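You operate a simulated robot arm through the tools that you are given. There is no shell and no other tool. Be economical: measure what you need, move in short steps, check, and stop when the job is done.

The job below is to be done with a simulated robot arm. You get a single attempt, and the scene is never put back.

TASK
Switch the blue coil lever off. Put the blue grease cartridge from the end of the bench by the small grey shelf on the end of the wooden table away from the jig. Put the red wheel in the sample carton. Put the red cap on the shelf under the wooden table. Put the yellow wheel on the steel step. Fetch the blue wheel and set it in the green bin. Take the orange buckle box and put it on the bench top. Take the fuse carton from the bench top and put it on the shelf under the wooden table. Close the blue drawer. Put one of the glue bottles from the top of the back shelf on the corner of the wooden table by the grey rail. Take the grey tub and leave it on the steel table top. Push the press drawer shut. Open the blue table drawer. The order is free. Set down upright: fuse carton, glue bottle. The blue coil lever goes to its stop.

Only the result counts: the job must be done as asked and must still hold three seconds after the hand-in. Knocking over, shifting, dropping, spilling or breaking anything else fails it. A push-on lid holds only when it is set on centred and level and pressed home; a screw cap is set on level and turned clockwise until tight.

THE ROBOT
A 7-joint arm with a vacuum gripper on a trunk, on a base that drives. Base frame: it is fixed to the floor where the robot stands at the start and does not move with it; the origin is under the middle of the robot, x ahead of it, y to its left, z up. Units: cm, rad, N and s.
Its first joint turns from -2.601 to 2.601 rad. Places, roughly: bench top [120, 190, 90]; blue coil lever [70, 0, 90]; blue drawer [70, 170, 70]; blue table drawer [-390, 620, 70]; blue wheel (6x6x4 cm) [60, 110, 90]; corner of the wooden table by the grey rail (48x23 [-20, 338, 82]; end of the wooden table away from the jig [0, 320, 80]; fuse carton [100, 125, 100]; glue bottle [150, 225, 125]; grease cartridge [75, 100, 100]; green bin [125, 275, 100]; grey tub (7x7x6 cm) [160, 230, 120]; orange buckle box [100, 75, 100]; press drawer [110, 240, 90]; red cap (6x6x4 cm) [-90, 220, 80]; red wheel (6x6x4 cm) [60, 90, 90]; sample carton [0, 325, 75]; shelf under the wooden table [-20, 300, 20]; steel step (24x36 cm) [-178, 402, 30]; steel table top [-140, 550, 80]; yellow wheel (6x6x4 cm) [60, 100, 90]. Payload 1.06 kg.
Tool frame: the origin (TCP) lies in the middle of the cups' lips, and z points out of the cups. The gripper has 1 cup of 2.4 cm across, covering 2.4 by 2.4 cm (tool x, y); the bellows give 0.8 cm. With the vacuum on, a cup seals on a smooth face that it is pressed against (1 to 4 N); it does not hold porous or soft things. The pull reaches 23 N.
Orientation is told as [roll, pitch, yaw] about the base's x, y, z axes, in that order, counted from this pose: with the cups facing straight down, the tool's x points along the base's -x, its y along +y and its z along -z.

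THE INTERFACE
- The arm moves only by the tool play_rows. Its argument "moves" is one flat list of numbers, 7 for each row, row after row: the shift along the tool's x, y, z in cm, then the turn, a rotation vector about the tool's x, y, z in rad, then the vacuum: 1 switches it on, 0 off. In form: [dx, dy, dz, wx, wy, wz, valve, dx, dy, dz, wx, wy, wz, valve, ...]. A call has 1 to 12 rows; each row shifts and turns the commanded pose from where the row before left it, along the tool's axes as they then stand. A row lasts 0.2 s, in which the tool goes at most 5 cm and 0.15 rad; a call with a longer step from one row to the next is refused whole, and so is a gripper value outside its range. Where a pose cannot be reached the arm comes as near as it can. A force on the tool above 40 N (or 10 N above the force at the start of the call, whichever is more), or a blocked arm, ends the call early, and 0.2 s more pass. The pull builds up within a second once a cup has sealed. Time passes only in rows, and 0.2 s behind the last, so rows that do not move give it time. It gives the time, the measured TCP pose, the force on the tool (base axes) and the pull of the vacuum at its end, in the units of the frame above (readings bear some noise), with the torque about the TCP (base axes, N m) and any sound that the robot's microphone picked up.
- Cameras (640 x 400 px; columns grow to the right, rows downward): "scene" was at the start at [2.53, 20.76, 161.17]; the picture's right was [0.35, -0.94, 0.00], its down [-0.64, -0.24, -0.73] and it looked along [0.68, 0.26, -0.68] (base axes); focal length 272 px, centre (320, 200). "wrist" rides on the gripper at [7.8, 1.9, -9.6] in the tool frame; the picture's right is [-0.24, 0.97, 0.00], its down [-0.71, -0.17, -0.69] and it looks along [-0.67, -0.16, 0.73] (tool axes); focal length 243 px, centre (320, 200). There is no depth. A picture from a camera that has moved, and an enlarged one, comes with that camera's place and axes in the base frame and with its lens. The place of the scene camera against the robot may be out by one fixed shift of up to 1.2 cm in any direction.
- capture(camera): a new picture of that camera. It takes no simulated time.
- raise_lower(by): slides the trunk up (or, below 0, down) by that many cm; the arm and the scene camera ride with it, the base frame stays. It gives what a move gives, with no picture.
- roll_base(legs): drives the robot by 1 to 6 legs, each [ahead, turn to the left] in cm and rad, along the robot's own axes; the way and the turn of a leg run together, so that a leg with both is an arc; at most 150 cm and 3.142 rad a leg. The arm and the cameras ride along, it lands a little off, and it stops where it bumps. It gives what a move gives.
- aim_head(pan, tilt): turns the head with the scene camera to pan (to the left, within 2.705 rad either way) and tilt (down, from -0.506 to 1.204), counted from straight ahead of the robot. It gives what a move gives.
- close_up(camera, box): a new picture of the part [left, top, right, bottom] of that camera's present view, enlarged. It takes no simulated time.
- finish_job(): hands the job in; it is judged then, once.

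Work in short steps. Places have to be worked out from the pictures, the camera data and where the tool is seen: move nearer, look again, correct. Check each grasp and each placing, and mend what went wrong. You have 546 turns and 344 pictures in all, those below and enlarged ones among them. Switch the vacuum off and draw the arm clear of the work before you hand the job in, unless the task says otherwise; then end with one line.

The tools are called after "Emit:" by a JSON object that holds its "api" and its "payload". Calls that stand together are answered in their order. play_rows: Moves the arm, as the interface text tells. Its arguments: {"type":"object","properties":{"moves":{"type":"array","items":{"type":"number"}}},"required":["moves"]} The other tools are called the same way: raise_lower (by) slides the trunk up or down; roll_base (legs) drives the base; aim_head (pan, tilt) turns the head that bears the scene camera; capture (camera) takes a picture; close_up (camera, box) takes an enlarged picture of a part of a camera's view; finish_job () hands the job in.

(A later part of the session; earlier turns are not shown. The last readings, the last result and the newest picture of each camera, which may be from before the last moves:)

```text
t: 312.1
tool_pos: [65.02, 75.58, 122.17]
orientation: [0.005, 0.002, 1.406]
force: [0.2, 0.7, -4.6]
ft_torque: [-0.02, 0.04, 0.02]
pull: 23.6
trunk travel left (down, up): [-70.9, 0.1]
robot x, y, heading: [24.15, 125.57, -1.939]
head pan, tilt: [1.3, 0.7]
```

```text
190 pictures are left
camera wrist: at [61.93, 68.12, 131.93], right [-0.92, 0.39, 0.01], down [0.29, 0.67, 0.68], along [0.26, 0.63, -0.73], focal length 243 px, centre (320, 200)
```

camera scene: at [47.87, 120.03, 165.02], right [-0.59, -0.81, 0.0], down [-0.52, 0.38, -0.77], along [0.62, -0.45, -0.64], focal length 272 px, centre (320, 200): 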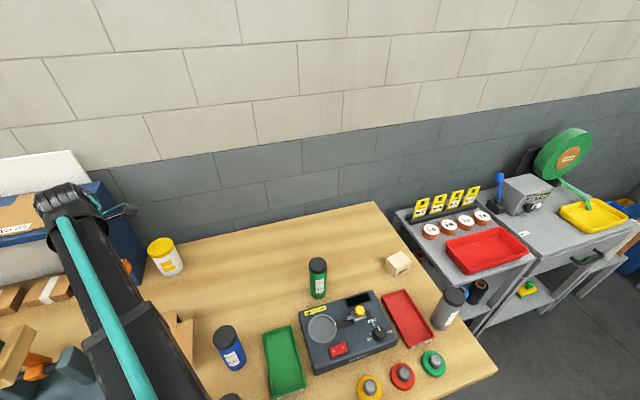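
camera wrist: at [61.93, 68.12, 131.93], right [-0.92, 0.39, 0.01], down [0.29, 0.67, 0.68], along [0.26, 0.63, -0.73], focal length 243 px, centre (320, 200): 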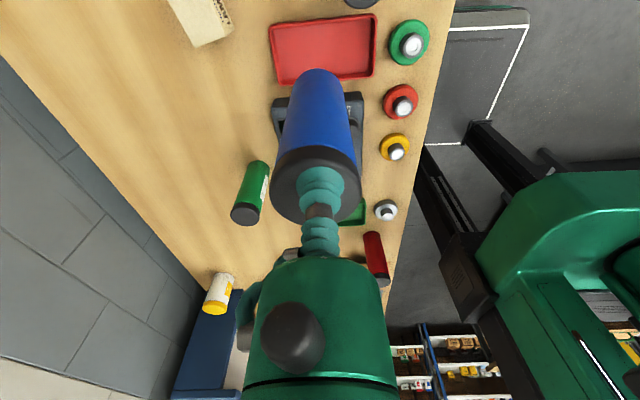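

Emit:
{"api": "play_rows", "payload": {"moves": [3.12, 2.81, 0, 0, 0, 0.0656, 1, 3.12, 2.81, 0, 0, 0, 0.0656, 1, 3.12, 2.81, 0, 0, 0, 0.0656, 1, 3.12, 2.81, 0, 0, 0, 0.0656, 1, 3.12, 2.81, 0, 0, 0, 0.0656, 1, 3.12, 2.81, 0, 0, 0, 0.0656, 1, 3.12, 2.81, 0, 0, 0, 0.0656, 1, 3.12, 2.81, 0, 0, 0, 0.0656, 1, 3.12, 2.81, 0, 0, 0, 0.0656, 1, 3.12, 2.81, 0, 0, 0, 0.0656, 1, 3.12, 2.81, 0, 0, 0, 0.0656, 1, 3.12, 2.81, 0, 0, 0, 0.0656, 1]}}

Emit:
{"api": "roll_base", "payload": {"legs": [[-80, 0.123], [-90, 0]]}}

Emit:
{"api": "aim_head", "payload": {"pan": -1.9, "tilt": 0.7}}

Emit:
{"api": "capture", "payload": {"camera": "scene"}}

```text
t: 314.7
tool_pos: [18.23, 60.83, 122.68]
orientation: [0.002, 0.006, 0.616]
force: [-0.5, 0.0, -5.0]
ft_torque: [-0.02, 0.05, 0.01]
pull: 22.0
trunk travel left (down, up): [-70.9, 0.1]
robot x, y, heading: [24.14, 125.93, -1.932]
head pan, tilt: [1.3, 0.7]
```

```text
t: 323.2
tool_pos: [70.63, 222.32, 122.78]
orientation: [0.003, 0.008, 0.724]
force: [0.4, -0.3, -5.0]
ft_torque: [0.0, 0.04, -0.03]
pull: 23.1
trunk travel left (down, up): [-70.9, 0.1]
robot x, y, heading: [69.74, 288.15, -1.83]
head pan, tilt: [1.3, 0.7]
```

```text
t: 325.9
tool_pos: [70.6, 222.46, 122.63]
orientation: [0.002, 0.007, 0.724]
force: [0.6, 0.8, -4.5]
ft_torque: [-0.02, 0.08, -0.01]
pull: 22.5
trunk travel left (down, up): [-70.9, 0.1]
robot x, y, heading: [69.45, 287.52, -1.827]
head pan, tilt: [-1.901, 0.7]
```

```text
189 pictures are left
camera scene: at [79.46, 293.46, 165.02], right [0.55, 0.83, 0.0], down [0.54, -0.36, -0.77], along [-0.64, 0.42, -0.64], focal length 272 px, centre (320, 200)
```

scene: 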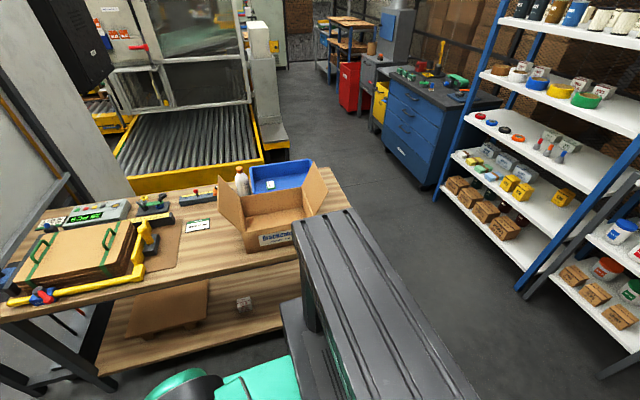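

Emit:
{"api": "close_up", "payload": {"camera": "scene", "box": [190, 140, 370, 280]}}

```text
2.86 times, centred on (280, 210) of scene
camera zoom: at [79.46, 293.46, 165.02], right [0.55, 0.83, 0.0], down [0.54, -0.36, -0.77], along [-0.64, 0.42, -0.64], focal length 776 px, centre (434, 171)
```

zoom: 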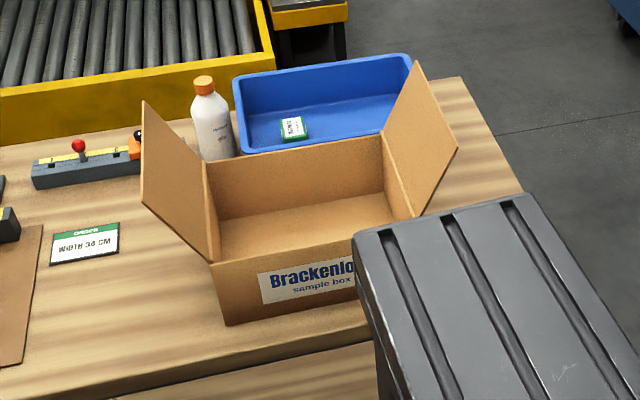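

The far table end has free wood beyond the carton's far flap; I choose ≈(7,350). I raise the cartridge above the flaps and swing clockwise around to it.

Emit:
{"api": "play_rows", "payload": {"moves": [0, 0, -4.5, 0, 0, 0, 1, 0, 0, -4.5, 0, 0, 0, 1, 3.73, 2.4, 0, 0, 0, 0.062, 1, 3.73, 2.4, 0, 0, 0, 0.062, 1, 3.73, 2.4, 0, 0, 0, 0.062, 1, 3.73, 2.4, 0, 0, 0, 0.062, 1, 3.73, 2.4, 0, 0, 0, 0.062, 1, 3.73, 2.4, 0, 0, 0, 0.062, 1, 3.73, 2.4, 0, 0, 0, 0.062, 1, 3.73, 2.4, 0, 0, 0, 0.062, 1, 3.73, 2.4, 0, 0, 0, 0.062, 1, 3.73, 2.4, 0, 0, 0, 0.062, 1]}}

Emit:
{"api": "play_rows", "payload": {"moves": [3.73, 2.4, 0, 0, 0, 0.062, 1, 3.73, 2.4, 0, 0, 0, 0.062, 1, 3.73, 2.4, 0, 0, 0, 0.062, 1, 3.73, 2.4, 0, 0, 0, 0.062, 1, 3.73, 2.4, 0, 0, 0, 0.062, 1, 3.73, 2.4, 0, 0, 0, 0.062, 1, 3.73, 2.4, 0, 0, 0, 0.062, 1, 3.73, 2.4, 0, 0, 0, 0.062, 1, 3.73, 2.4, 0, 0, 0, 0.062, 1, 3.73, 2.4, 0, 0, 0, 0.062, 1, 3.73, 2.4, 0, 0, 0, 0.062, 1, 3.73, 2.4, 0, 0, 0, 0.062, 1]}}

```text
t: 328.6
tool_pos: [27.28, 227.58, 131.58]
orientation: [-0.002, 0.004, 0.104]
force: [0.5, -0.3, -4.4]
ft_torque: [0.0, 0.02, 0.01]
pull: 23.0
out of reach, approached as far as the arm can: row 2
trunk travel left (down, up): [-70.9, 0.1]
robot x, y, heading: [69.69, 288.31, -1.832]
head pan, tilt: [-1.901, 0.7]
```

```text
t: 331.1
tool_pos: [-8.82, 265.29, 131.56]
orientation: [-0.004, 0.001, -0.638]
force: [0.2, 0.1, -3.8]
ft_torque: [0.04, 0.03, 0.0]
pull: 23.0
trunk travel left (down, up): [-70.9, 0.1]
robot x, y, heading: [69.73, 288.13, -1.826]
head pan, tilt: [-1.901, 0.7]
```

Emit:
{"api": "play_rows", "payload": {"moves": [3.86, 2.52, 0, 0, 0, 0.054, 1, 3.86, 2.52, 0, 0, 0, 0.054, 1, 3.86, 2.52, 0, 0, 0, 0.054, 1, 3.86, 2.52, 0, 0, 0, 0.054, 1, 3.86, 2.52, 0, 0, 0, 0.054, 1, 3.86, 2.52, 0, 0, 0, 0.054, 1, 3.86, 2.52, 0, 0, 0, 0.054, 1, 3.86, 2.52, 0, 0, 0, 0.054, 1, 3.86, 2.52, 0, 0, 0, 0.054, 1, 3.86, 2.52, 0, 0, 0, 0.054, 1]}}

Emit:
{"api": "play_rows", "payload": {"moves": [3.86, 2.52, 0, 0, 0, 0.054, 1, 3.86, 2.52, 0, 0, 0, 0.054, 1, 3.86, 2.52, 0, 0, 0, 0.054, 1, 3.86, 2.52, 0, 0, 0, 0.054, 1, 3.86, 2.52, 0, 0, 0, 0.054, 1, 3.86, 2.52, 0, 0, 0, 0.054, 1, 3.86, 2.52, 0, 0, 0, 0.054, 1, 3.86, 2.52, 0, 0, 0, 0.054, 1, 3.86, 2.52, 0, 0, 0, 0.054, 1]}}

Emit:
{"api": "capture", "payload": {"camera": "wrist"}}

Emit:
{"api": "capture", "payload": {"camera": "scene"}}

```text
t: 333.4
tool_pos: [-13.72, 311.04, 131.66]
orientation: [-0.007, -0.002, -1.18]
force: [0.8, 0.3, -4.5]
ft_torque: [0.03, 0.0, 0.01]
pull: 22.7
trunk travel left (down, up): [-70.9, 0.1]
robot x, y, heading: [69.82, 287.83, -1.828]
head pan, tilt: [-1.901, 0.7]
```

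```text
t: 335.4
tool_pos: [2.37, 348.68, 131.32]
orientation: [-0.005, -0.003, -1.666]
force: [0.9, -0.6, -5.4]
ft_torque: [0.04, -0.01, 0.02]
pull: 22.3
trunk travel left (down, up): [-70.9, 0.1]
robot x, y, heading: [69.68, 288.27, -1.825]
head pan, tilt: [-1.901, 0.7]
```

```text
187 pictures are left
camera wrist: at [5.08, 356.22, 140.99], right [0.95, -0.33, 0.0], down [-0.23, -0.69, 0.69], along [-0.23, -0.65, -0.72], focal length 243 px, centre (320, 200)
```

wrist: 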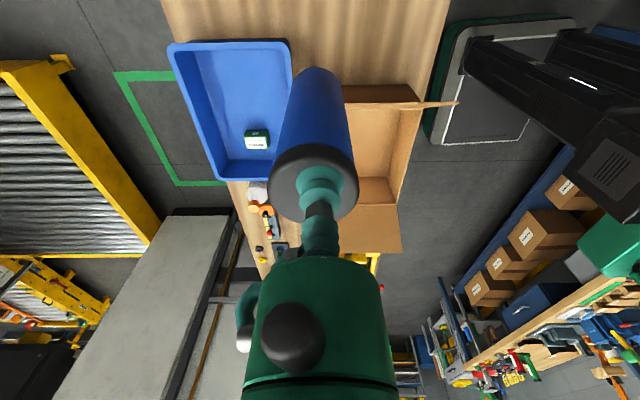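

```text
186 pictures are left
camera scene: at [79.47, 293.61, 165.02], right [0.55, 0.83, 0.0], down [0.54, -0.36, -0.76], along [-0.64, 0.42, -0.64], focal length 272 px, centre (320, 200)
```

scene: 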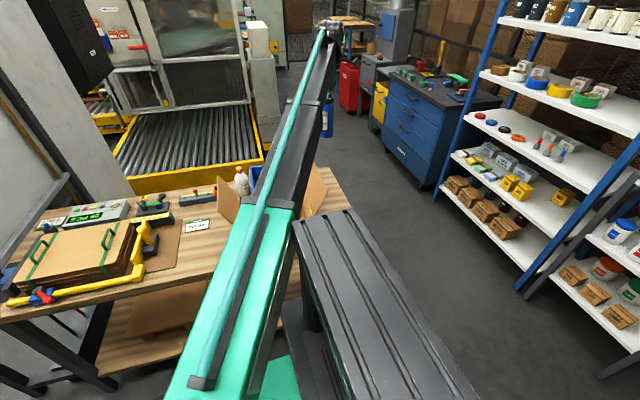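

From above: flap corner ≈(4,344,107), bin rim corner ≈(-3,349.5). I shift to (4,353) and descend.

Emit:
{"api": "play_rows", "payload": {"moves": [4.4, 1.2, 0, 0, 0, 0, 1, 0, 0, 4.5, 0, 0, 0, 1, 0, 0, 4.5, 0, 0, 0, 1, 0, 0, 4.5, 0, 0, 0, 1, 0, 0, 4.5, 0, 0, 0, 1]}}

Emit:
{"api": "capture", "payload": {"camera": "wrist"}}

```text
t: 336.6
tool_pos: [3.09, 352.14, 113.12]
orientation: [-0.007, -0.002, -1.654]
force: [-0.3, 0.2, 0.6]
ft_torque: [-0.01, 0.01, 0.0]
pull: 0.1
trunk travel left (down, up): [-70.9, 0.1]
robot x, y, heading: [69.42, 287.83, -1.829]
head pan, tilt: [-1.901, 0.7]
```

```text
185 pictures are left
camera wrist: at [5.79, 359.79, 122.75], right [0.95, -0.32, -0.01], down [-0.23, -0.69, 0.69], along [-0.22, -0.65, -0.73], focal length 243 px, centre (320, 200)
```

wrist: 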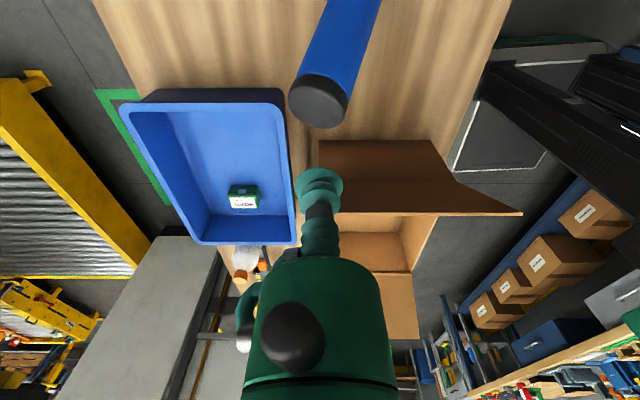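

The vacuum lost the cartridge; it appears to be standing below. I enlarge to see its state.

Emit:
{"api": "close_up", "payload": {"camera": "wrist", "box": [240, 0, 440, 140]}}

Emit:
{"api": "close_up", "payload": {"camera": "scene", "box": [200, 40, 400, 220]}}

```text
2.86 times, centred on (340, 70) of wrist
camera zoom: at [5.79, 359.79, 122.75], right [0.95, -0.32, -0.01], down [-0.23, -0.69, 0.69], along [-0.22, -0.65, -0.73], focal length 693 px, centre (263, 571)
```

zoom: 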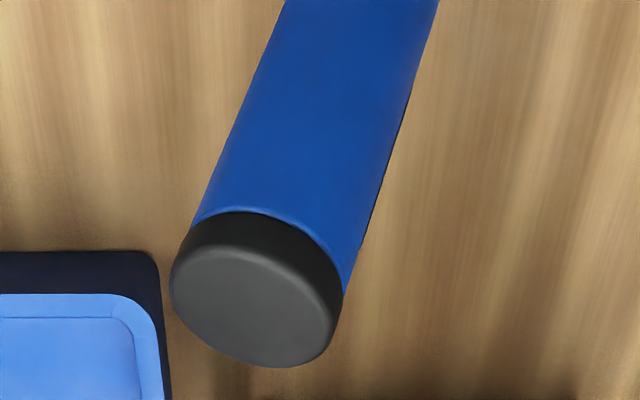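

```text
2.22 times, centred on (300, 130) of scene
camera zoom: at [79.49, 293.62, 164.79], right [0.56, 0.83, 0.0], down [0.54, -0.36, -0.76], along [-0.64, 0.42, -0.64], focal length 604 px, centre (364, 356)
```

zoom: 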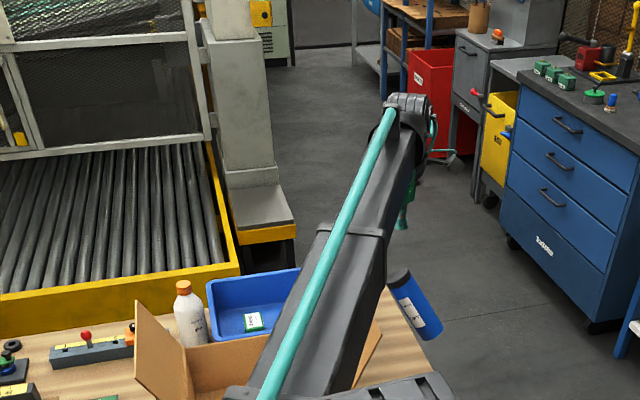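

The cartridge came off and is mid-fall. I let it settle, then look.

Emit:
{"api": "play_rows", "payload": {"moves": [0, 0, -2, 0, 0, 0, 0, 0, 0, -2, 0, 0, 0, 0, 0, 0, -2, 0, 0, 0, 0, 0, 0, 0, 0, 0, 0, 0, 0, 0, 0, 0, 0, 0, 0, 0, 0, 0, 0, 0, 0, 0]}}

Emit:
{"api": "capture", "payload": {"camera": "wrist"}}

Emit:
{"api": "capture", "payload": {"camera": "scene"}}

```text
t: 337.9
tool_pos: [3.1, 351.89, 117.9]
orientation: [0.007, -0.015, -1.653]
force: [-0.1, -0.6, -1.0]
ft_torque: [0.03, 0.01, -0.01]
pull: 0.2
trunk travel left (down, up): [-70.9, 0.1]
robot x, y, heading: [69.47, 287.65, -1.831]
head pan, tilt: [-1.901, 0.7]
```

```text
182 pictures are left
camera wrist: at [5.65, 359.67, 127.4], right [0.95, -0.31, 0.01], down [-0.23, -0.68, 0.69], along [-0.21, -0.66, -0.72], focal length 243 px, centre (320, 200)
```

wrist: 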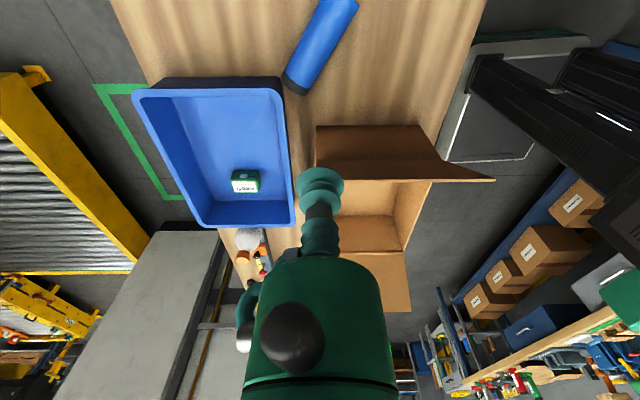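

```text
181 pictures are left
camera scene: at [79.44, 293.52, 164.83], right [0.55, 0.83, 0.0], down [0.54, -0.36, -0.76], along [-0.64, 0.42, -0.64], focal length 272 px, centre (320, 200)
```

scene: 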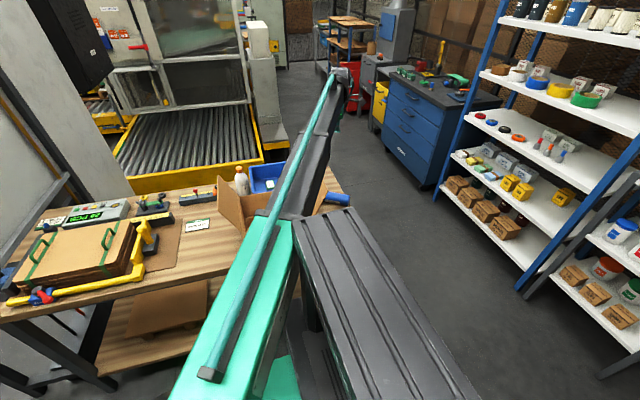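

It lies on the table's far end, close to the edge. I'll re-grip its side and set it further in. Descending over its middle.

Emit:
{"api": "play_rows", "payload": {"moves": [0, 0, 4.5, 0, 0, 0, 0, 0, 0, 4.5, 0, 0, 0, 0, 0, 0, 4.5, 0, 0, 0, 0, 0, 0, 4.5, 0, 0, 0, 0]}}

Emit:
{"api": "capture", "payload": {"camera": "wrist"}}

```text
t: 338.9
tool_pos: [3.25, 351.74, 101.81]
orientation: [-0.006, -0.002, -1.653]
force: [0.1, 0.3, 0.1]
ft_torque: [-0.02, -0.01, -0.01]
pull: 0.0
trunk travel left (down, up): [-70.9, 0.1]
robot x, y, heading: [69.66, 287.93, -1.827]
head pan, tilt: [-1.901, 0.7]
```

```text
180 pictures are left
camera wrist: at [5.9, 359.41, 111.46], right [0.95, -0.31, -0.01], down [-0.22, -0.69, 0.69], along [-0.22, -0.65, -0.73], focal length 243 px, centre (320, 200)
```

wrist: 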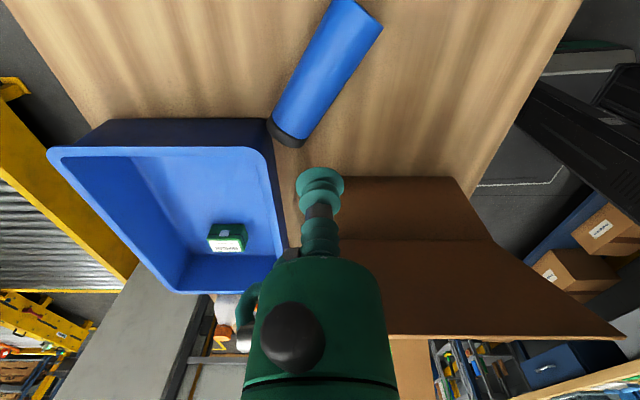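

Emit:
{"api": "play_rows", "payload": {"moves": [0, 0, 4.5, 0, 0, 0, 0, 0, 0, 4.5, 0, 0, 0, 0, 0, 0, 3, 0, 0, 0, 1, 0, 0, 1, 0, 0, 0, 1, 0, 0, 0.7, 0, 0, 0, 1, 0, 0, 0.5, 0, 0, 0, 1]}}

Emit:
{"api": "close_up", "payload": {"camera": "wrist", "box": [220, 90, 420, 250]}}

```text
t: 340.4
tool_pos: [3.13, 352.11, 87.33]
orientation: [-0.007, -0.001, -1.654]
force: [0.1, 0.1, -0.2]
ft_torque: [0.01, 0.0, -0.05]
pull: 0.1
trunk travel left (down, up): [-70.9, 0.1]
robot x, y, heading: [69.4, 287.85, -1.826]
head pan, tilt: [-1.901, 0.7]
```

```text
2.50 times, centred on (320, 170) of wrist
camera zoom: at [5.71, 359.62, 97.04], right [0.95, -0.32, -0.01], down [-0.22, -0.69, 0.69], along [-0.22, -0.65, -0.73], focal length 606 px, centre (320, 275)
```

zoom: 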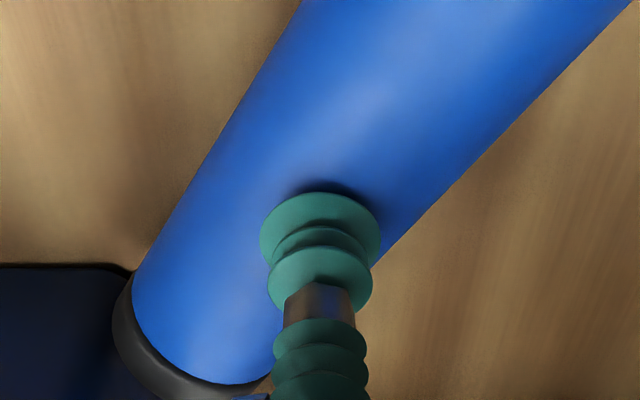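

Emit:
{"api": "play_rows", "payload": {"moves": [0.5, -0.45, -0.3, 0, 0, 0, 1, 0, 0, 0.6, 0, 0, 0, 1, 0, 0, 0.4, 0, 0, 0, 1, 0, 0, 0.3, 0, 0, 0, 1]}}

```text
t: 341.4
tool_pos: [2.7, 352.61, 87.06]
orientation: [-0.014, 0.0, -1.655]
force: [0.1, -0.6, 0.2]
ft_torque: [-0.04, 0.03, 0.0]
pull: 0.0
trunk travel left (down, up): [-70.9, 0.1]
robot x, y, heading: [69.65, 287.86, -1.827]
head pan, tilt: [-1.901, 0.7]
```

Emit:
{"api": "play_rows", "payload": {"moves": [0, 0, 0.4, 0, 0, 0, 1, 0, 0, 0, 0, 0, 0, 1]}}

Emit:
{"api": "close_up", "payload": {"camera": "wrist", "box": [220, 90, 420, 250]}}

```text
t: 341.9
tool_pos: [2.67, 352.64, 87.07]
orientation: [-0.015, 0.004, -1.654]
force: [0.1, -0.5, 0.6]
ft_torque: [0.0, -0.02, 0.0]
pull: 0.0
trunk travel left (down, up): [-70.9, 0.1]
robot x, y, heading: [69.77, 288.06, -1.828]
head pan, tilt: [-1.901, 0.7]
```

```text
2.50 times, centred on (320, 170) of wrist
camera zoom: at [5.44, 360.2, 96.64], right [0.95, -0.32, -0.02], down [-0.22, -0.69, 0.69], along [-0.23, -0.65, -0.73], focal length 606 px, centre (320, 275)
```

zoom: 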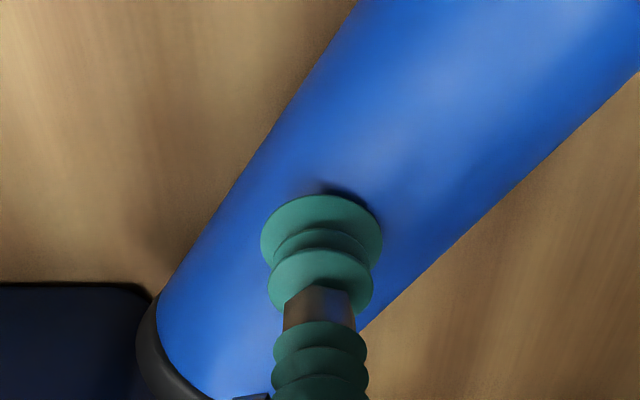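

Emit:
{"api": "close_up", "payload": {"camera": "scene", "box": [190, 60, 390, 240]}}

Emit:
{"api": "capture", "payload": {"camera": "wrist"}}

```text
2.22 times, centred on (290, 150) of scene
camera zoom: at [79.93, 293.27, 165.05], right [0.55, 0.83, 0.0], down [0.53, -0.36, -0.77], along [-0.64, 0.43, -0.64], focal length 604 px, centre (387, 311)
```

zoom: 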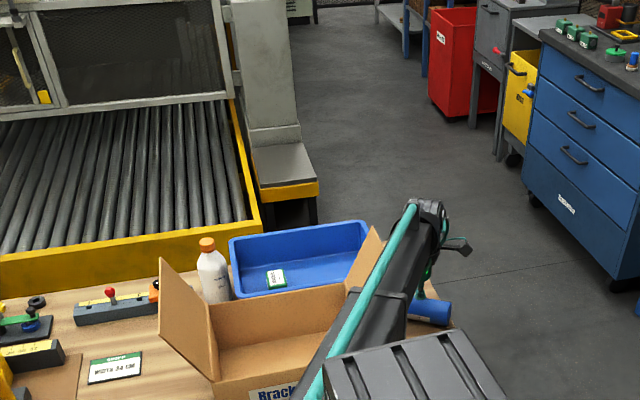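

```text
176 pictures are left
camera wrist: at [5.44, 360.2, 96.64], right [0.95, -0.32, -0.02], down [-0.22, -0.69, 0.69], along [-0.23, -0.65, -0.73], focal length 243 px, centre (320, 200)
```

wrist: 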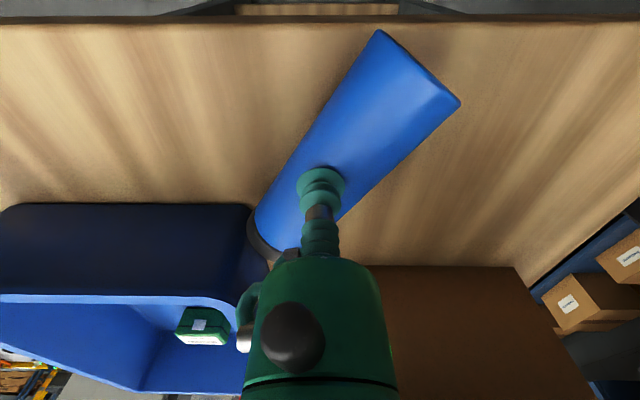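

The arm's further descent is blocked, probably by the carton flap beside the forearm. The cartridge lies stably and wholly on the table's far end, so I leave it and withdraw upward.

Emit:
{"api": "play_rows", "payload": {"moves": [0, 0, -0.8, 0, 0, 0, 0, 0, 0, -2, 0, 0, 0, 0, 0, 0, -4, 0, 0, 0, 0, 0, 0, -4.5, 0, 0, 0, 0, 0, 0, -4.5, 0, 0, 0, 0, 0, 0, -4.5, 0, 0, 0, 0, 0, 0, -4.5, 0, 0, 0, 0, 0, 0, -4.5, 0, 0, 0, 0, 0, 0, -4.5, 0, 0, 0, 0, 0, 0, -4.5, 0, 0, 0, 0]}}

Emit:
{"api": "capture", "payload": {"camera": "wrist"}}

Emit:
{"api": "close_up", "payload": {"camera": "scene", "box": [190, 100, 390, 260]}}

```text
t: 344.4
tool_pos: [2.59, 352.27, 118.04]
orientation: [0.041, -0.048, -1.652]
force: [-0.3, -0.1, -0.1]
ft_torque: [0.0, -0.03, -0.04]
pull: 0.0
trunk travel left (down, up): [-70.9, 0.1]
robot x, y, heading: [69.63, 287.48, -1.829]
head pan, tilt: [-1.901, 0.7]
stopped in row 10: the arm was blocked; the commanded pose is now the measured one
```

```text
175 pictures are left
camera wrist: at [4.7, 360.33, 127.43], right [0.95, -0.31, 0.05], down [-0.25, -0.66, 0.71], along [-0.19, -0.69, -0.7], focal length 243 px, centre (320, 200)
```

wrist: 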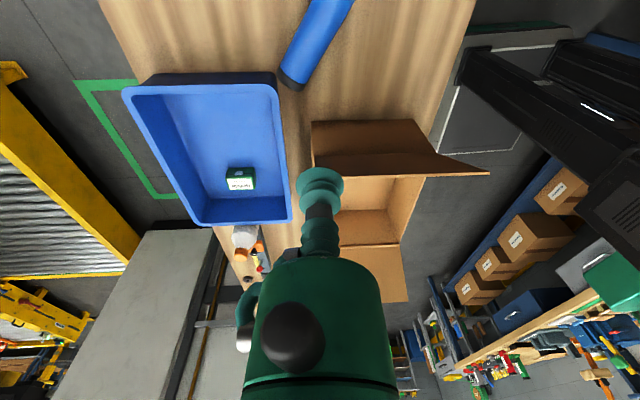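

```text
2.50 times, centred on (290, 180) of scene
camera zoom: at [79.36, 293.54, 164.89], right [0.55, 0.83, 0.0], down [0.54, -0.36, -0.76], along [-0.64, 0.42, -0.64], focal length 679 px, centre (395, 250)
```

zoom: 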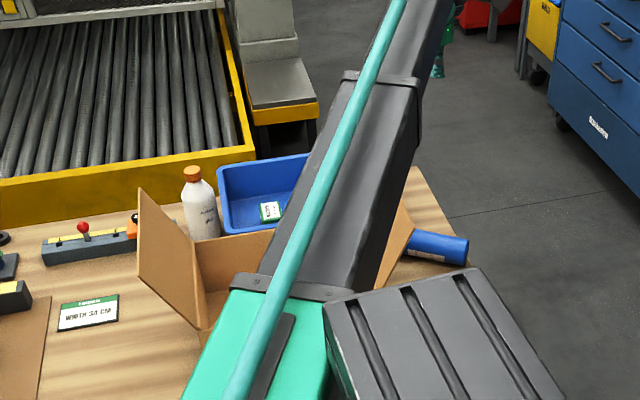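

The arm touches its own mast at this rear angle; that explains the jolts. I swing back counter-clockwise first, then raise.

Emit:
{"api": "play_rows", "payload": {"moves": [-1.5, -1.3, 0, 0, 0, -0.022, 0, -2.3, -1.9, 0, 0, 0, -0.033, 0, -3, -2.5, 0, 0, 0, -0.045, 0, -3, -2.5, 0, 0, 0, -0.045, 0]}}

Emit:
{"api": "capture", "payload": {"camera": "wrist"}}

```text
t: 345.4
tool_pos: [-5.55, 342.58, 119.97]
orientation: [0.024, -0.04, -1.505]
force: [0.4, -0.4, -1.0]
ft_torque: [-0.01, -0.02, 0.03]
pull: 0.1
trunk travel left (down, up): [-70.9, 0.1]
robot x, y, heading: [69.22, 288.06, -1.828]
head pan, tilt: [-1.901, 0.7]
```

```text
173 pictures are left
camera wrist: at [-4.5, 350.81, 129.33], right [0.98, -0.17, 0.03], down [-0.14, -0.69, 0.71], along [-0.1, -0.7, -0.71], focal length 243 px, centre (320, 200)
```

wrist: 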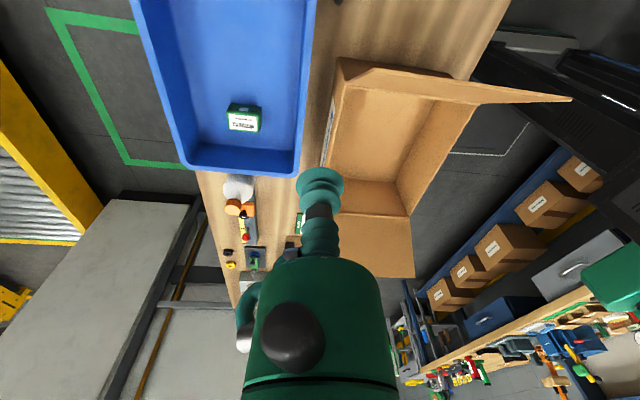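

Free again. I level the tool and swing counter-clockwise to the front, contracting.

Emit:
{"api": "play_rows", "payload": {"moves": [0, 0, -2, 0.024, 0.04, 0, 0, -3.85, -2.25, 0, 0, 0, -0.055, 0, -3.85, -2.25, 0, 0, 0, -0.055, 0, -3.85, -2.25, 0, 0, 0, -0.055, 0, -3.85, -2.25, 0, 0, 0, -0.055, 0, -3.85, -2.25, 0, 0, 0, -0.055, 0, -3.85, -2.25, 0, 0, 0, -0.055, 0, -3.85, -2.25, 0, 0, 0, -0.055, 0, -3.85, -2.25, 0, 0, 0, -0.055, 0, -3.85, -2.25, 0, 0, 0, -0.055, 0, -3.85, -2.25, 0, 0, 0, -0.055, 0, -3.85, -2.25, 0, 0, 0, -0.055, 0]}}

Emit:
{"api": "play_rows", "payload": {"moves": [-3.85, -2.25, 0, 0, 0, -0.06, 0, -3.85, -2.25, 0, 0, 0, -0.06, 0, -3.85, -2.25, 0, 0, 0, -0.06, 0, -3.85, -2.25, 0, 0, 0, -0.06, 0, -3.85, -2.25, 0, 0, 0, -0.06, 0, -3.85, -2.25, 0, 0, 0, -0.06, 0, -3.85, -2.25, 0, 0, 0, -0.06, 0, -3.85, -2.25, 0, 0, 0, -0.06, 0, -3.85, -2.25, 0, 0, 0, -0.06, 0, -3.85, -2.25, 0, 0, 0, -0.06, 0, -3.85, -2.25, 0, 0, 0, -0.06, 0, -3.85, -2.25, 0, 0, 0, -0.06, 0]}}

Emit:
{"api": "play_rows", "payload": {"moves": [-3.7, -2.6, 0, 0, 0, -0.065, 0, -3.7, -2.6, 0, 0, 0, -0.065, 0, -3.7, -2.6, 0, 0, 0, -0.065, 0, -3.7, -2.6, 0, 0, 0, -0.065, 0, -3.7, -2.6, 0, 0, 0, -0.065, 0, -3.7, -2.6, 0, 0, 0, -0.065, 0, -3.7, -2.6, 0, 0, 0, -0.065, 0, -3.7, -2.6, 0, 0, 0, -0.065, 0]}}

Emit:
{"api": "capture", "payload": {"camera": "scene"}}

```text
t: 347.9
tool_pos: [-15.05, 295.31, 121.69]
orientation: [0.0, 0.0, -0.901]
force: [-0.1, 1.2, 0.5]
ft_torque: [0.02, 0.02, 0.01]
pull: 0.0
trunk travel left (down, up): [-70.9, 0.1]
robot x, y, heading: [69.33, 287.84, -1.827]
head pan, tilt: [-1.901, 0.7]
```

```text
t: 350.6
tool_pos: [8.76, 249.18, 121.85]
orientation: [0.001, 0.0, -0.181]
force: [0.1, 0.3, 0.6]
ft_torque: [0.0, -0.02, -0.01]
pull: 0.1
trunk travel left (down, up): [-70.9, 0.1]
robot x, y, heading: [69.76, 287.94, -1.829]
head pan, tilt: [-1.901, 0.7]
```

```text
t: 352.4
tool_pos: [39.04, 229.51, 121.75]
orientation: [0.0, 0.0, 0.339]
force: [-0.1, -0.3, 0.6]
ft_torque: [-0.02, 0.02, -0.02]
pull: 0.0
trunk travel left (down, up): [-70.9, 0.1]
robot x, y, heading: [69.57, 287.66, -1.832]
head pan, tilt: [-1.901, 0.7]
```

```text
172 pictures are left
camera scene: at [79.52, 293.48, 165.02], right [0.55, 0.83, 0.0], down [0.54, -0.36, -0.77], along [-0.64, 0.42, -0.64], focal length 272 px, centre (320, 200)
```

scene: 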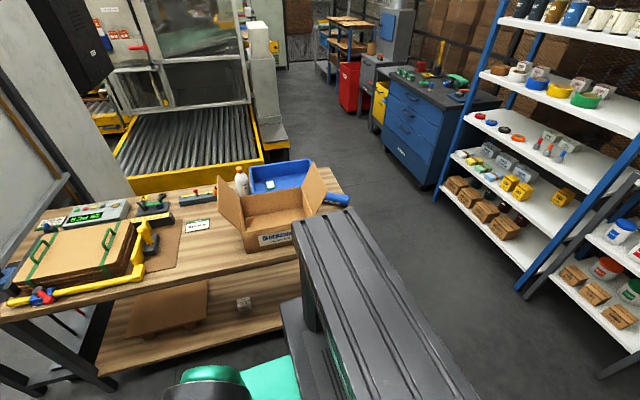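

Next the red wheel. I drive back along the bench, standing ~48 cm off its edge.

Emit:
{"api": "roll_base", "payload": {"legs": [[0, -0.082], [120, 0], [48, 0]]}}

Emit:
{"api": "aim_head", "payload": {"pan": 0.9, "tilt": 0.85}}

Emit:
{"api": "capture", "payload": {"camera": "scene"}}

```text
t: 361.5
tool_pos: [-18.28, 68.94, 121.73]
orientation: [-0.001, -0.002, 0.28]
force: [0.6, -0.3, 0.5]
ft_torque: [0.01, -0.02, -0.02]
pull: 0.0
trunk travel left (down, up): [-70.9, 0.1]
robot x, y, heading: [15.43, 125.6, -1.884]
head pan, tilt: [-1.901, 0.7]
```

```text
t: 364.0
tool_pos: [-18.41, 69.06, 121.89]
orientation: [0.0, -0.002, 0.28]
force: [0.0, 0.1, -0.3]
ft_torque: [0.0, 0.0, 0.0]
pull: 0.2
trunk travel left (down, up): [-70.9, 0.1]
robot x, y, heading: [15.25, 125.71, -1.882]
head pan, tilt: [0.901, 0.85]
```

```text
171 pictures are left
camera scene: at [36.79, 118.9, 163.8], right [-0.83, -0.55, 0.0], down [-0.42, 0.63, -0.66], along [0.36, -0.55, -0.75], focal length 272 px, centre (320, 200)
```

scene: 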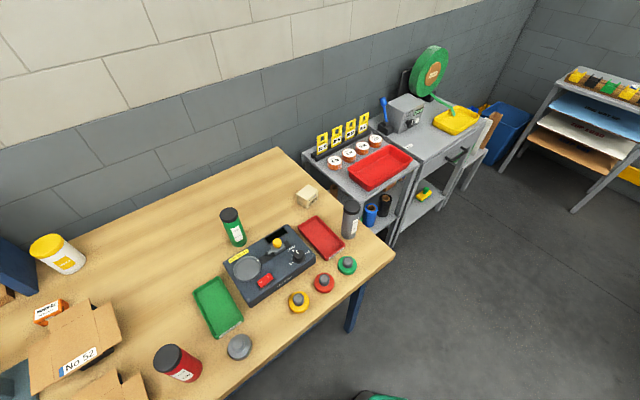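

Emit:
{"api": "play_rows", "payload": {"moves": [-2.86, -3.07, 0, 0, 0, -0.064, 0, -2.86, -3.07, 0, 0, 0, -0.064, 0, -2.86, -3.07, 0, 0, 0, -0.064, 0, -2.86, -3.07, 0, 0, 0, -0.064, 0, -2.86, -3.07, 0, 0, 0, -0.064, 0, -2.86, -3.07, 0, 0, 0, -0.064, 0, -2.86, -3.07, 0, 0, 0, -0.064, 0, -2.86, -3.07, 0, 0, 0, -0.064, 0, -2.86, -3.07, 0, 0, 0, -0.064, 0, -2.86, -3.07, 0, 0, 0, -0.064, 0]}}

Emit:
{"api": "play_rows", "payload": {"moves": [-2.86, -3.07, 0, 0, 0, -0.064, 0, -2.86, -3.07, 0, 0, 0, -0.064, 0, -2.86, -3.07, 0, 0, 0, -0.064, 0, -2.86, -3.07, 0, 0, 0, -0.064, 0, -2.86, -3.07, 0, 0, 0, -0.064, 0, -2.86, -3.07, 0, 0, 0, -0.064, 0, -2.86, -3.07, 0, 0, 0, -0.064, 0, -2.86, -3.07, 0, 0, 0, -0.064, 0, -2.86, -3.07, 2, 0, 0, -0.064, 0, -2.86, -3.07, 2, 0, 0, -0.064, 0]}}

Emit:
{"api": "capture", "payload": {"camera": "wrist"}}

```text
t: 366.2
tool_pos: [21.72, 58.97, 121.64]
orientation: [-0.002, 0.001, 0.925]
force: [-0.3, -0.9, 0.2]
ft_torque: [0.0, -0.01, 0.03]
pull: 0.1
trunk travel left (down, up): [-70.9, 0.1]
robot x, y, heading: [15.61, 125.64, -1.885]
head pan, tilt: [0.901, 0.85]
```

```text
t: 368.4
tool_pos: [59.82, 74.65, 117.91]
orientation: [0.0, 0.001, 1.562]
force: [0.1, -0.5, 0.5]
ft_torque: [0.0, 0.02, -0.03]
pull: 0.1
trunk travel left (down, up): [-70.9, 0.1]
robot x, y, heading: [15.91, 125.79, -1.884]
head pan, tilt: [0.901, 0.85]
```

```text
170 pictures are left
camera wrist: at [57.91, 66.76, 127.52], right [-0.97, 0.24, 0.0], down [0.18, 0.71, 0.68], along [0.17, 0.66, -0.73], focal length 243 px, centre (320, 200)
```

wrist: 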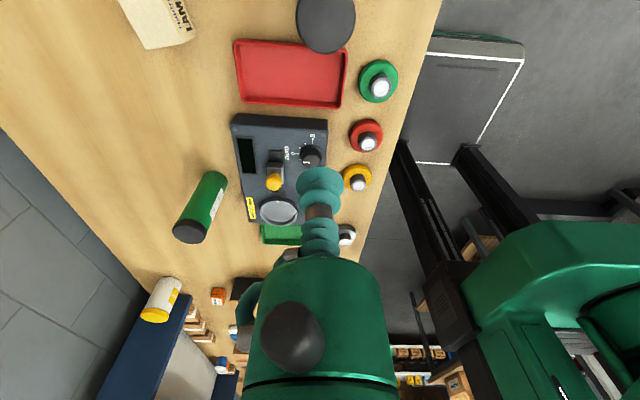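

Emit:
{"api": "play_rows", "payload": {"moves": [-3.5, 1.2, 3, 0, 0, 0, 0, -3.5, 1.2, 3, 0, 0, 0, 0, -3.5, 1.2, 3, 0, 0, 0, 0, -3.5, 1.1, 3, 0, 0, 0, 0, 0, 0, 4, 0, 0, 0, 0]}}

Emit:
{"api": "capture", "payload": {"camera": "wrist"}}

```text
t: 369.6
tool_pos: [55.06, 88.67, 102.11]
orientation: [-0.002, 0.0, 1.561]
force: [-0.9, 0.5, 0.1]
ft_torque: [0.01, 0.0, 0.03]
pull: 0.1
trunk travel left (down, up): [-70.9, 0.1]
robot x, y, heading: [15.55, 125.59, -1.884]
head pan, tilt: [0.901, 0.85]
```

```text
169 pictures are left
camera wrist: at [53.08, 80.76, 111.66], right [-0.97, 0.24, 0.0], down [0.18, 0.71, 0.68], along [0.17, 0.66, -0.73], focal length 243 px, centre (320, 200)
```

wrist: 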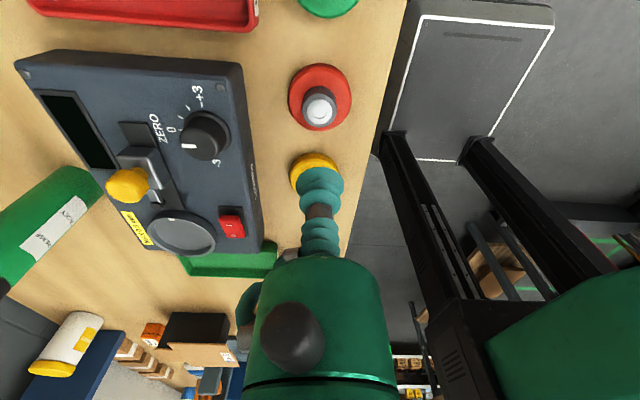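

Centred over the red wheel's hub. Descend and grip.

Emit:
{"api": "play_rows", "payload": {"moves": [0, 0, 4, 0, 0, 0, 0, 0, 0, 4, 0, 0, 0, 0, 0, 0, 1.5, 0, 0, 0, 1, 0, 0, 0.7, 0, 0, 0, 1, 0, 0, 0.5, 0, 0, 0, 1, 0, 0, 0.3, 0, 0, 0, 1]}}

Emit:
{"api": "close_up", "payload": {"camera": "wrist", "box": [220, 90, 420, 250]}}

```text
t: 371.0
tool_pos: [55.05, 88.47, 90.96]
orientation: [-0.002, 0.0, 1.561]
force: [-3.9, -1.5, 5.1]
ft_torque: [0.02, -0.05, 0.01]
pull: 0.0
trunk travel left (down, up): [-70.9, 0.1]
robot x, y, heading: [15.3, 125.63, -1.883]
head pan, tilt: [0.901, 0.85]
```

```text
2.50 times, centred on (320, 170) of wrist
camera zoom: at [53.16, 80.57, 100.56], right [-0.97, 0.24, 0.0], down [0.18, 0.71, 0.68], along [0.17, 0.66, -0.73], focal length 606 px, centre (320, 275)
```

zoom: 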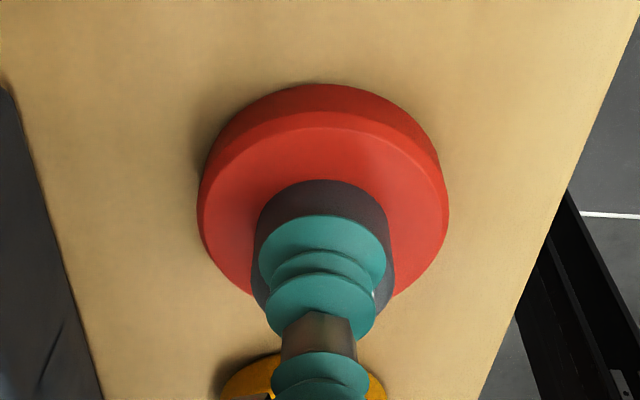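

Emit:
{"api": "play_rows", "payload": {"moves": [0, 0, -0.7, 0, 0, 0, 1, -0.4, 0.15, 0, 0, 0, 0, 1, 0, 0, 0.6, 0, 0, 0, 1, 0, 0, 0.3, 0, 0, 0, 1, 0, 0, 0, 0, 0, 0, 1]}}

```text
t: 372.2
tool_pos: [55.09, 88.79, 90.74]
orientation: [-0.004, 0.001, 1.562]
force: [7.5, -15.7, 30.8]
ft_torque: [0.46, 0.04, -0.06]
pull: 23.1
trunk travel left (down, up): [-70.9, 0.1]
robot x, y, heading: [15.55, 125.76, -1.879]
head pan, tilt: [0.901, 0.85]
```

Sealed. Lift, extend a bit, and swing back to the front.

Emit:
{"api": "play_rows", "payload": {"moves": [0, 0, -1, 0, 0, 0, 1, 0, 0, -3, 0, 0, 0, 1, 0, 0, -4.5, 0, 0, 0, 1, 0, 0, -4.5, 0, 0, 0, 1, 0, 0, -4.5, 0, 0, 0, 1, 1.3, -1.5, -4.3, 0, 0, 0, 1, 1.3, -1.5, -4.3, 0, 0, 0, 1, 1.4, -1.5, -4, 0, 0, 0, 1, 1.4, -1.5, 0, 0, 0, 0, 1]}}

Emit:
{"api": "capture", "payload": {"camera": "wrist"}}

Emit:
{"api": "play_rows", "payload": {"moves": [2.9, 3.0, 0, 0, 0, 0.067, 1, 2.9, 3.0, 0, 0, 0, 0.067, 1, 2.9, 3.0, 0, 0, 0, 0.067, 1, 2.9, 3.0, 0, 0, 0, 0.067, 1, 2.9, 3.0, 0, 0, 0, 0.067, 1, 2.9, 3.0, 0, 0, 0, 0.067, 1, 2.9, 3.0, 0, 0, 0, 0.067, 1, 2.9, 3.0, 0, 0, 0, 0.067, 1, 2.9, 3.0, 0, 0, 0, 0.067, 1, 2.9, 3.0, 0, 0, 0, 0.067, 1, 2.9, 3.0, 0, 0, 0, 0.067, 1, 2.9, 3.0, 0, 0, 0, 0.067, 1]}}

```text
t: 374.2
tool_pos: [61.1, 83.19, 120.62]
orientation: [0.001, -0.001, 1.561]
force: [-0.7, -0.4, -1.2]
ft_torque: [-0.01, 0.01, 0.0]
pull: 22.6
trunk travel left (down, up): [-70.9, 0.1]
robot x, y, heading: [15.56, 125.62, -1.887]
head pan, tilt: [0.901, 0.85]
```

```text
167 pictures are left
camera wrist: at [59.23, 75.35, 130.36], right [-0.97, 0.24, 0.0], down [0.18, 0.71, 0.69], along [0.17, 0.66, -0.73], focal length 243 px, centre (320, 200)
```

wrist: 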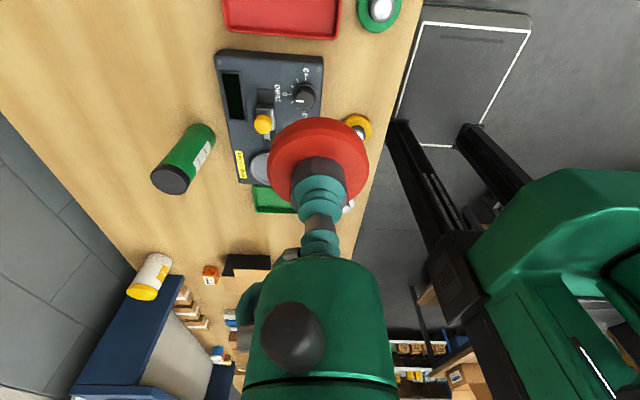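

```text
t: 376.8
tool_pos: [15.72, 65.02, 120.48]
orientation: [-0.002, -0.001, 0.757]
force: [0.8, -0.2, 0.0]
ft_torque: [-0.03, -0.01, 0.01]
pull: 22.9
trunk travel left (down, up): [-70.9, 0.1]
robot x, y, heading: [15.7, 125.25, -1.887]
head pan, tilt: [0.901, 0.85]
```

Emit:
{"api": "roll_base", "payload": {"legs": [[-90, 0.037], [-94, 0]]}}

Emit:
{"api": "aim_head", "payload": {"pan": -1.6, "tilt": 0.85}}

Emit:
{"api": "capture", "payload": {"camera": "scene"}}

```text
t: 386.2
tool_pos: [70.0, 246.07, 120.68]
orientation: [-0.001, 0.001, 0.801]
force: [-0.3, -0.4, -0.5]
ft_torque: [-0.01, 0.03, 0.01]
pull: 22.6
trunk travel left (down, up): [-70.9, 0.1]
robot x, y, heading: [67.13, 306.29, -1.845]
head pan, tilt: [0.901, 0.85]
```

```text
t: 388.5
tool_pos: [69.97, 246.02, 120.55]
orientation: [-0.003, 0.0, 0.801]
force: [-0.7, -0.5, -0.7]
ft_torque: [-0.02, 0.0, -0.01]
pull: 22.4
trunk travel left (down, up): [-70.9, 0.1]
robot x, y, heading: [67.13, 306.47, -1.841]
head pan, tilt: [-1.6, 0.85]
```

```text
166 pictures are left
camera scene: at [76.51, 309.34, 163.8], right [0.3, 0.96, 0.0], down [0.72, -0.22, -0.66], along [-0.63, 0.2, -0.75], focal length 272 px, centre (320, 200)
```

scene: 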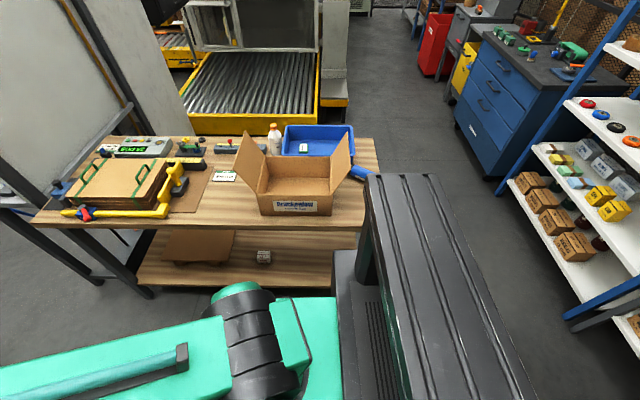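

Emit:
{"api": "play_rows", "payload": {"moves": [3.13, 2.66, 0, 0, 0, 0.0645, 1, 3.13, 2.66, 0, 0, 0, 0.0645, 1, 3.13, 2.66, 0, 0, 0, 0.0645, 1, 3.13, 2.66, 0, 0, 0, 0.0645, 1, 3.13, 2.66, 0, 0, 0, 0.0645, 1, 3.13, 2.66, 0, 0, 0, 0.0645, 1, 3.13, 2.66, 0, 0, 0, 0.0645, 1, 3.13, 2.66, 0, 0, 0, 0.0645, 1, 3.13, 2.66, 0, 0, 0, 0.0645, 1, 3.13, 2.66, 0, 0, 0, 0.0645, 1, 3.13, 2.66, 0, 0, 0, 0.0645, 1, 3.13, 2.66, 0, 0, 0, 0.0645, 1]}}

Emit:
{"api": "play_rows", "payload": {"moves": [3.13, 2.66, 0, 0, 0, 0.0645, 1, 3.13, 2.66, 0, 0, 0, 0.0645, 1, 3.13, 2.66, 0, 0, 0, 0.0645, 1, 3.13, 2.66, 0, 0, 0, 0.0645, 1, 3.13, 2.66, 0, 0, 0, 0.0645, 1, 3.13, 2.66, 0, 0, 0, 0.0645, 1, 3.13, 2.66, 0, 0, 0, 0.0645, 1, 3.13, 2.66, 0, 0, 0, 0.0645, 1, 3.13, 2.66, 0, 0, 0, 0.0645, 1, 3.13, 2.66, 0, 0, 0, 0.0645, 1, 3.13, 2.66, 0, 0, 0, 0.0645, 1, 3.13, 2.66, 0, 0, 0, 0.0645, 1]}}

Emit:
{"api": "capture", "payload": {"camera": "wrist"}}

```text
t: 391.1
tool_pos: [23.09, 258.46, 120.53]
orientation: [0.002, -0.002, 0.025]
force: [0.1, 0.3, -0.7]
ft_torque: [-0.02, 0.01, -0.01]
pull: 23.3
trunk travel left (down, up): [-70.9, 0.1]
robot x, y, heading: [67.19, 306.91, -1.841]
head pan, tilt: [-1.6, 0.85]
```

```text
t: 393.7
tool_pos: [-1.28, 299.72, 120.67]
orientation: [-0.001, -0.001, -0.752]
force: [-0.7, -0.1, -1.6]
ft_torque: [0.0, -0.01, 0.02]
pull: 22.8
trunk travel left (down, up): [-70.9, 0.1]
robot x, y, heading: [67.12, 306.5, -1.847]
head pan, tilt: [-1.6, 0.85]
```

```text
165 pictures are left
camera wrist: at [-5.72, 306.35, 130.25], right [0.83, 0.55, 0.0], down [0.4, -0.61, 0.69], along [0.38, -0.57, -0.73], focal length 243 px, centre (320, 200)
```

wrist: 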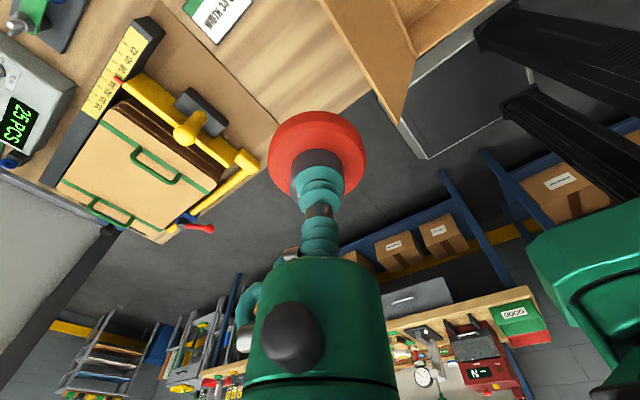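

Emit:
{"api": "play_rows", "payload": {"moves": [3.13, 2.66, 0, 0, 0, 0.0645, 1, 3.13, 2.66, 0, 0, 0, 0.0645, 1, 3.13, 2.66, 0, 0, 0, 0.0645, 1, 3.13, 2.66, 0, 0, 0, 0.0645, 1, 3.13, 2.66, 0, 0, 0, 0.0645, 1]}}

Emit:
{"api": "capture", "payload": {"camera": "wrist"}}

Emit:
{"api": "close_up", "payload": {"camera": "scene", "box": [200, 60, 400, 240]}}

```text
t: 394.9
tool_pos: [-0.94, 320.1, 120.42]
orientation: [0.0, -0.001, -1.07]
force: [0.0, 0.1, -1.5]
ft_torque: [0.01, 0.0, 0.02]
pull: 22.9
trunk travel left (down, up): [-70.9, 0.1]
robot x, y, heading: [67.35, 306.64, -1.843]
head pan, tilt: [-1.6, 0.85]
```

```text
164 pictures are left
camera wrist: at [-3.04, 327.73, 130.09], right [0.97, 0.26, 0.0], down [0.19, -0.7, 0.69], along [0.18, -0.66, -0.73], focal length 243 px, centre (320, 200)
```

wrist: 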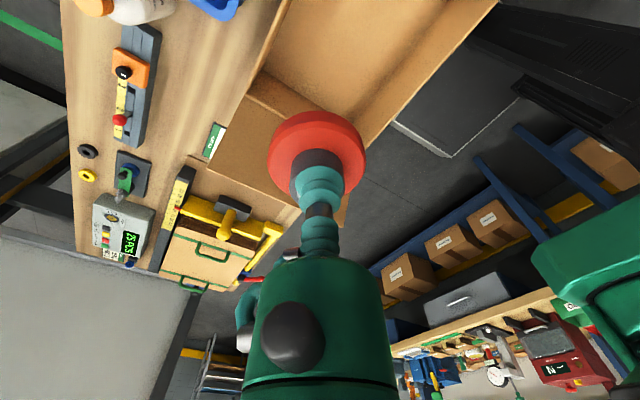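

```text
2.22 times, centred on (300, 150) of scene
camera zoom: at [76.51, 309.41, 163.8], right [0.3, 0.95, 0.0], down [0.72, -0.22, -0.66], along [-0.63, 0.2, -0.75], focal length 604 px, centre (364, 311)
```

zoom: 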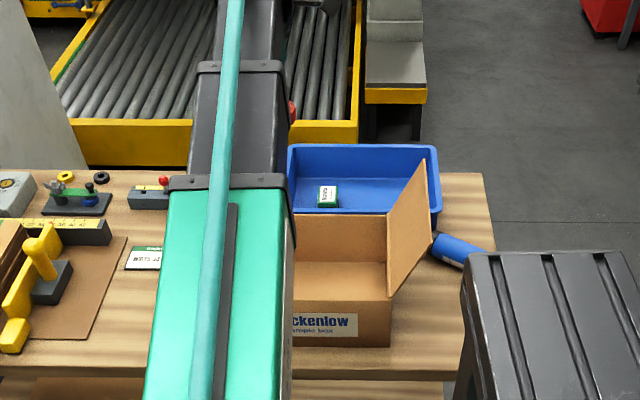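

I shift 5 cm to the carton's middle and descend into it stepwise.

Emit:
{"api": "play_rows", "payload": {"moves": [0, 2.5, 0, 0, 0, 0, 1, 0, 2.5, 2, 0, 0, 0, 1, 0, 0, 4, 0, 0, 0, 1, 0, 0, 4, 0, 0, 0, 1]}}

Emit:
{"api": "capture", "payload": {"camera": "wrist"}}

```text
t: 395.9
tool_pos: [3.44, 322.59, 110.41]
orientation: [0.0, -0.002, -1.072]
force: [0.6, 0.0, -0.7]
ft_torque: [0.01, 0.01, -0.02]
pull: 23.1
trunk travel left (down, up): [-70.9, 0.1]
robot x, y, heading: [66.96, 306.38, -1.842]
head pan, tilt: [-1.6, 0.85]
```

```text
162 pictures are left
camera wrist: at [1.35, 330.32, 120.05], right [0.97, 0.26, 0.0], down [0.19, -0.7, 0.69], along [0.18, -0.66, -0.73], focal length 243 px, centre (320, 200)
```

wrist: 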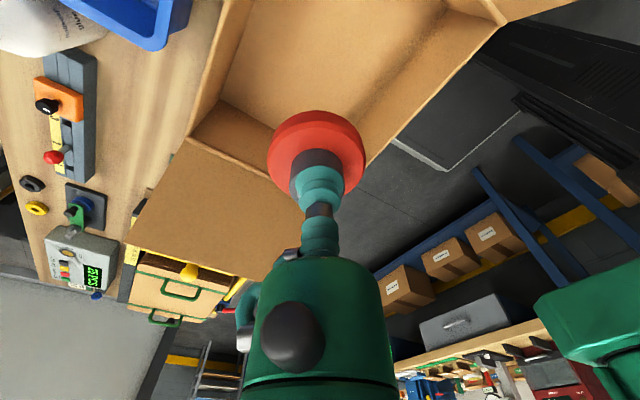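

Emit:
{"api": "play_rows", "payload": {"moves": [0, 0, 4.5, 0, 0, 0, 1, 0, 0, 4.5, 0, 0, 0, 1, 0, 0, 4.5, 0, 0, 0, 1, 0, 0, 3.5, 0, 0, 0, 1]}}

Emit:
{"api": "capture", "payload": {"camera": "wrist"}}

```text
t: 396.9
tool_pos: [3.44, 322.51, 93.38]
orientation: [0.001, -0.002, -1.071]
force: [-1.4, -0.8, -1.5]
ft_torque: [-0.01, 0.01, 0.0]
pull: 23.3
trunk travel left (down, up): [-70.9, 0.1]
robot x, y, heading: [67.02, 306.39, -1.842]
head pan, tilt: [-1.6, 0.85]
```

```text
161 pictures are left
camera wrist: at [1.45, 330.29, 103.09], right [0.97, 0.26, 0.0], down [0.19, -0.7, 0.69], along [0.18, -0.66, -0.73], focal length 243 px, centre (320, 200)
```

wrist: 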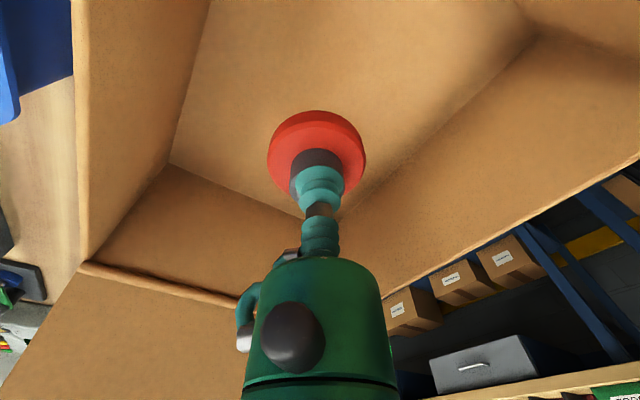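

Inside the carton with good margins. Continue down to contact.

Emit:
{"api": "play_rows", "payload": {"moves": [0, 0, 2.5, 0, 0, 0, 1, 0, 0, 1.5, 0, 0, 0, 1, 0, 0, 0.7, 0, 0, 0, 1]}}

```text
t: 397.7
tool_pos: [3.55, 322.5, 88.73]
orientation: [-0.001, 0.001, -1.072]
force: [0.6, 0.2, -1.7]
ft_torque: [0.03, 0.03, 0.01]
pull: 22.8
trunk travel left (down, up): [-70.9, 0.1]
robot x, y, heading: [67.04, 306.7, -1.848]
head pan, tilt: [-1.6, 0.85]
```

Emit:
{"api": "play_rows", "payload": {"moves": [0, 0, 0.7, 0, 0, 0, 1, 0, 0, 0.5, 0, 0, 0, 1]}}

```text
t: 398.3
tool_pos: [3.36, 322.53, 87.61]
orientation: [0.001, -0.003, -1.072]
force: [0.3, 0.5, -1.4]
ft_torque: [0.03, 0.03, -0.01]
pull: 22.7
trunk travel left (down, up): [-70.9, 0.1]
robot x, y, heading: [67.08, 306.8, -1.847]
head pan, tilt: [-1.6, 0.85]
```

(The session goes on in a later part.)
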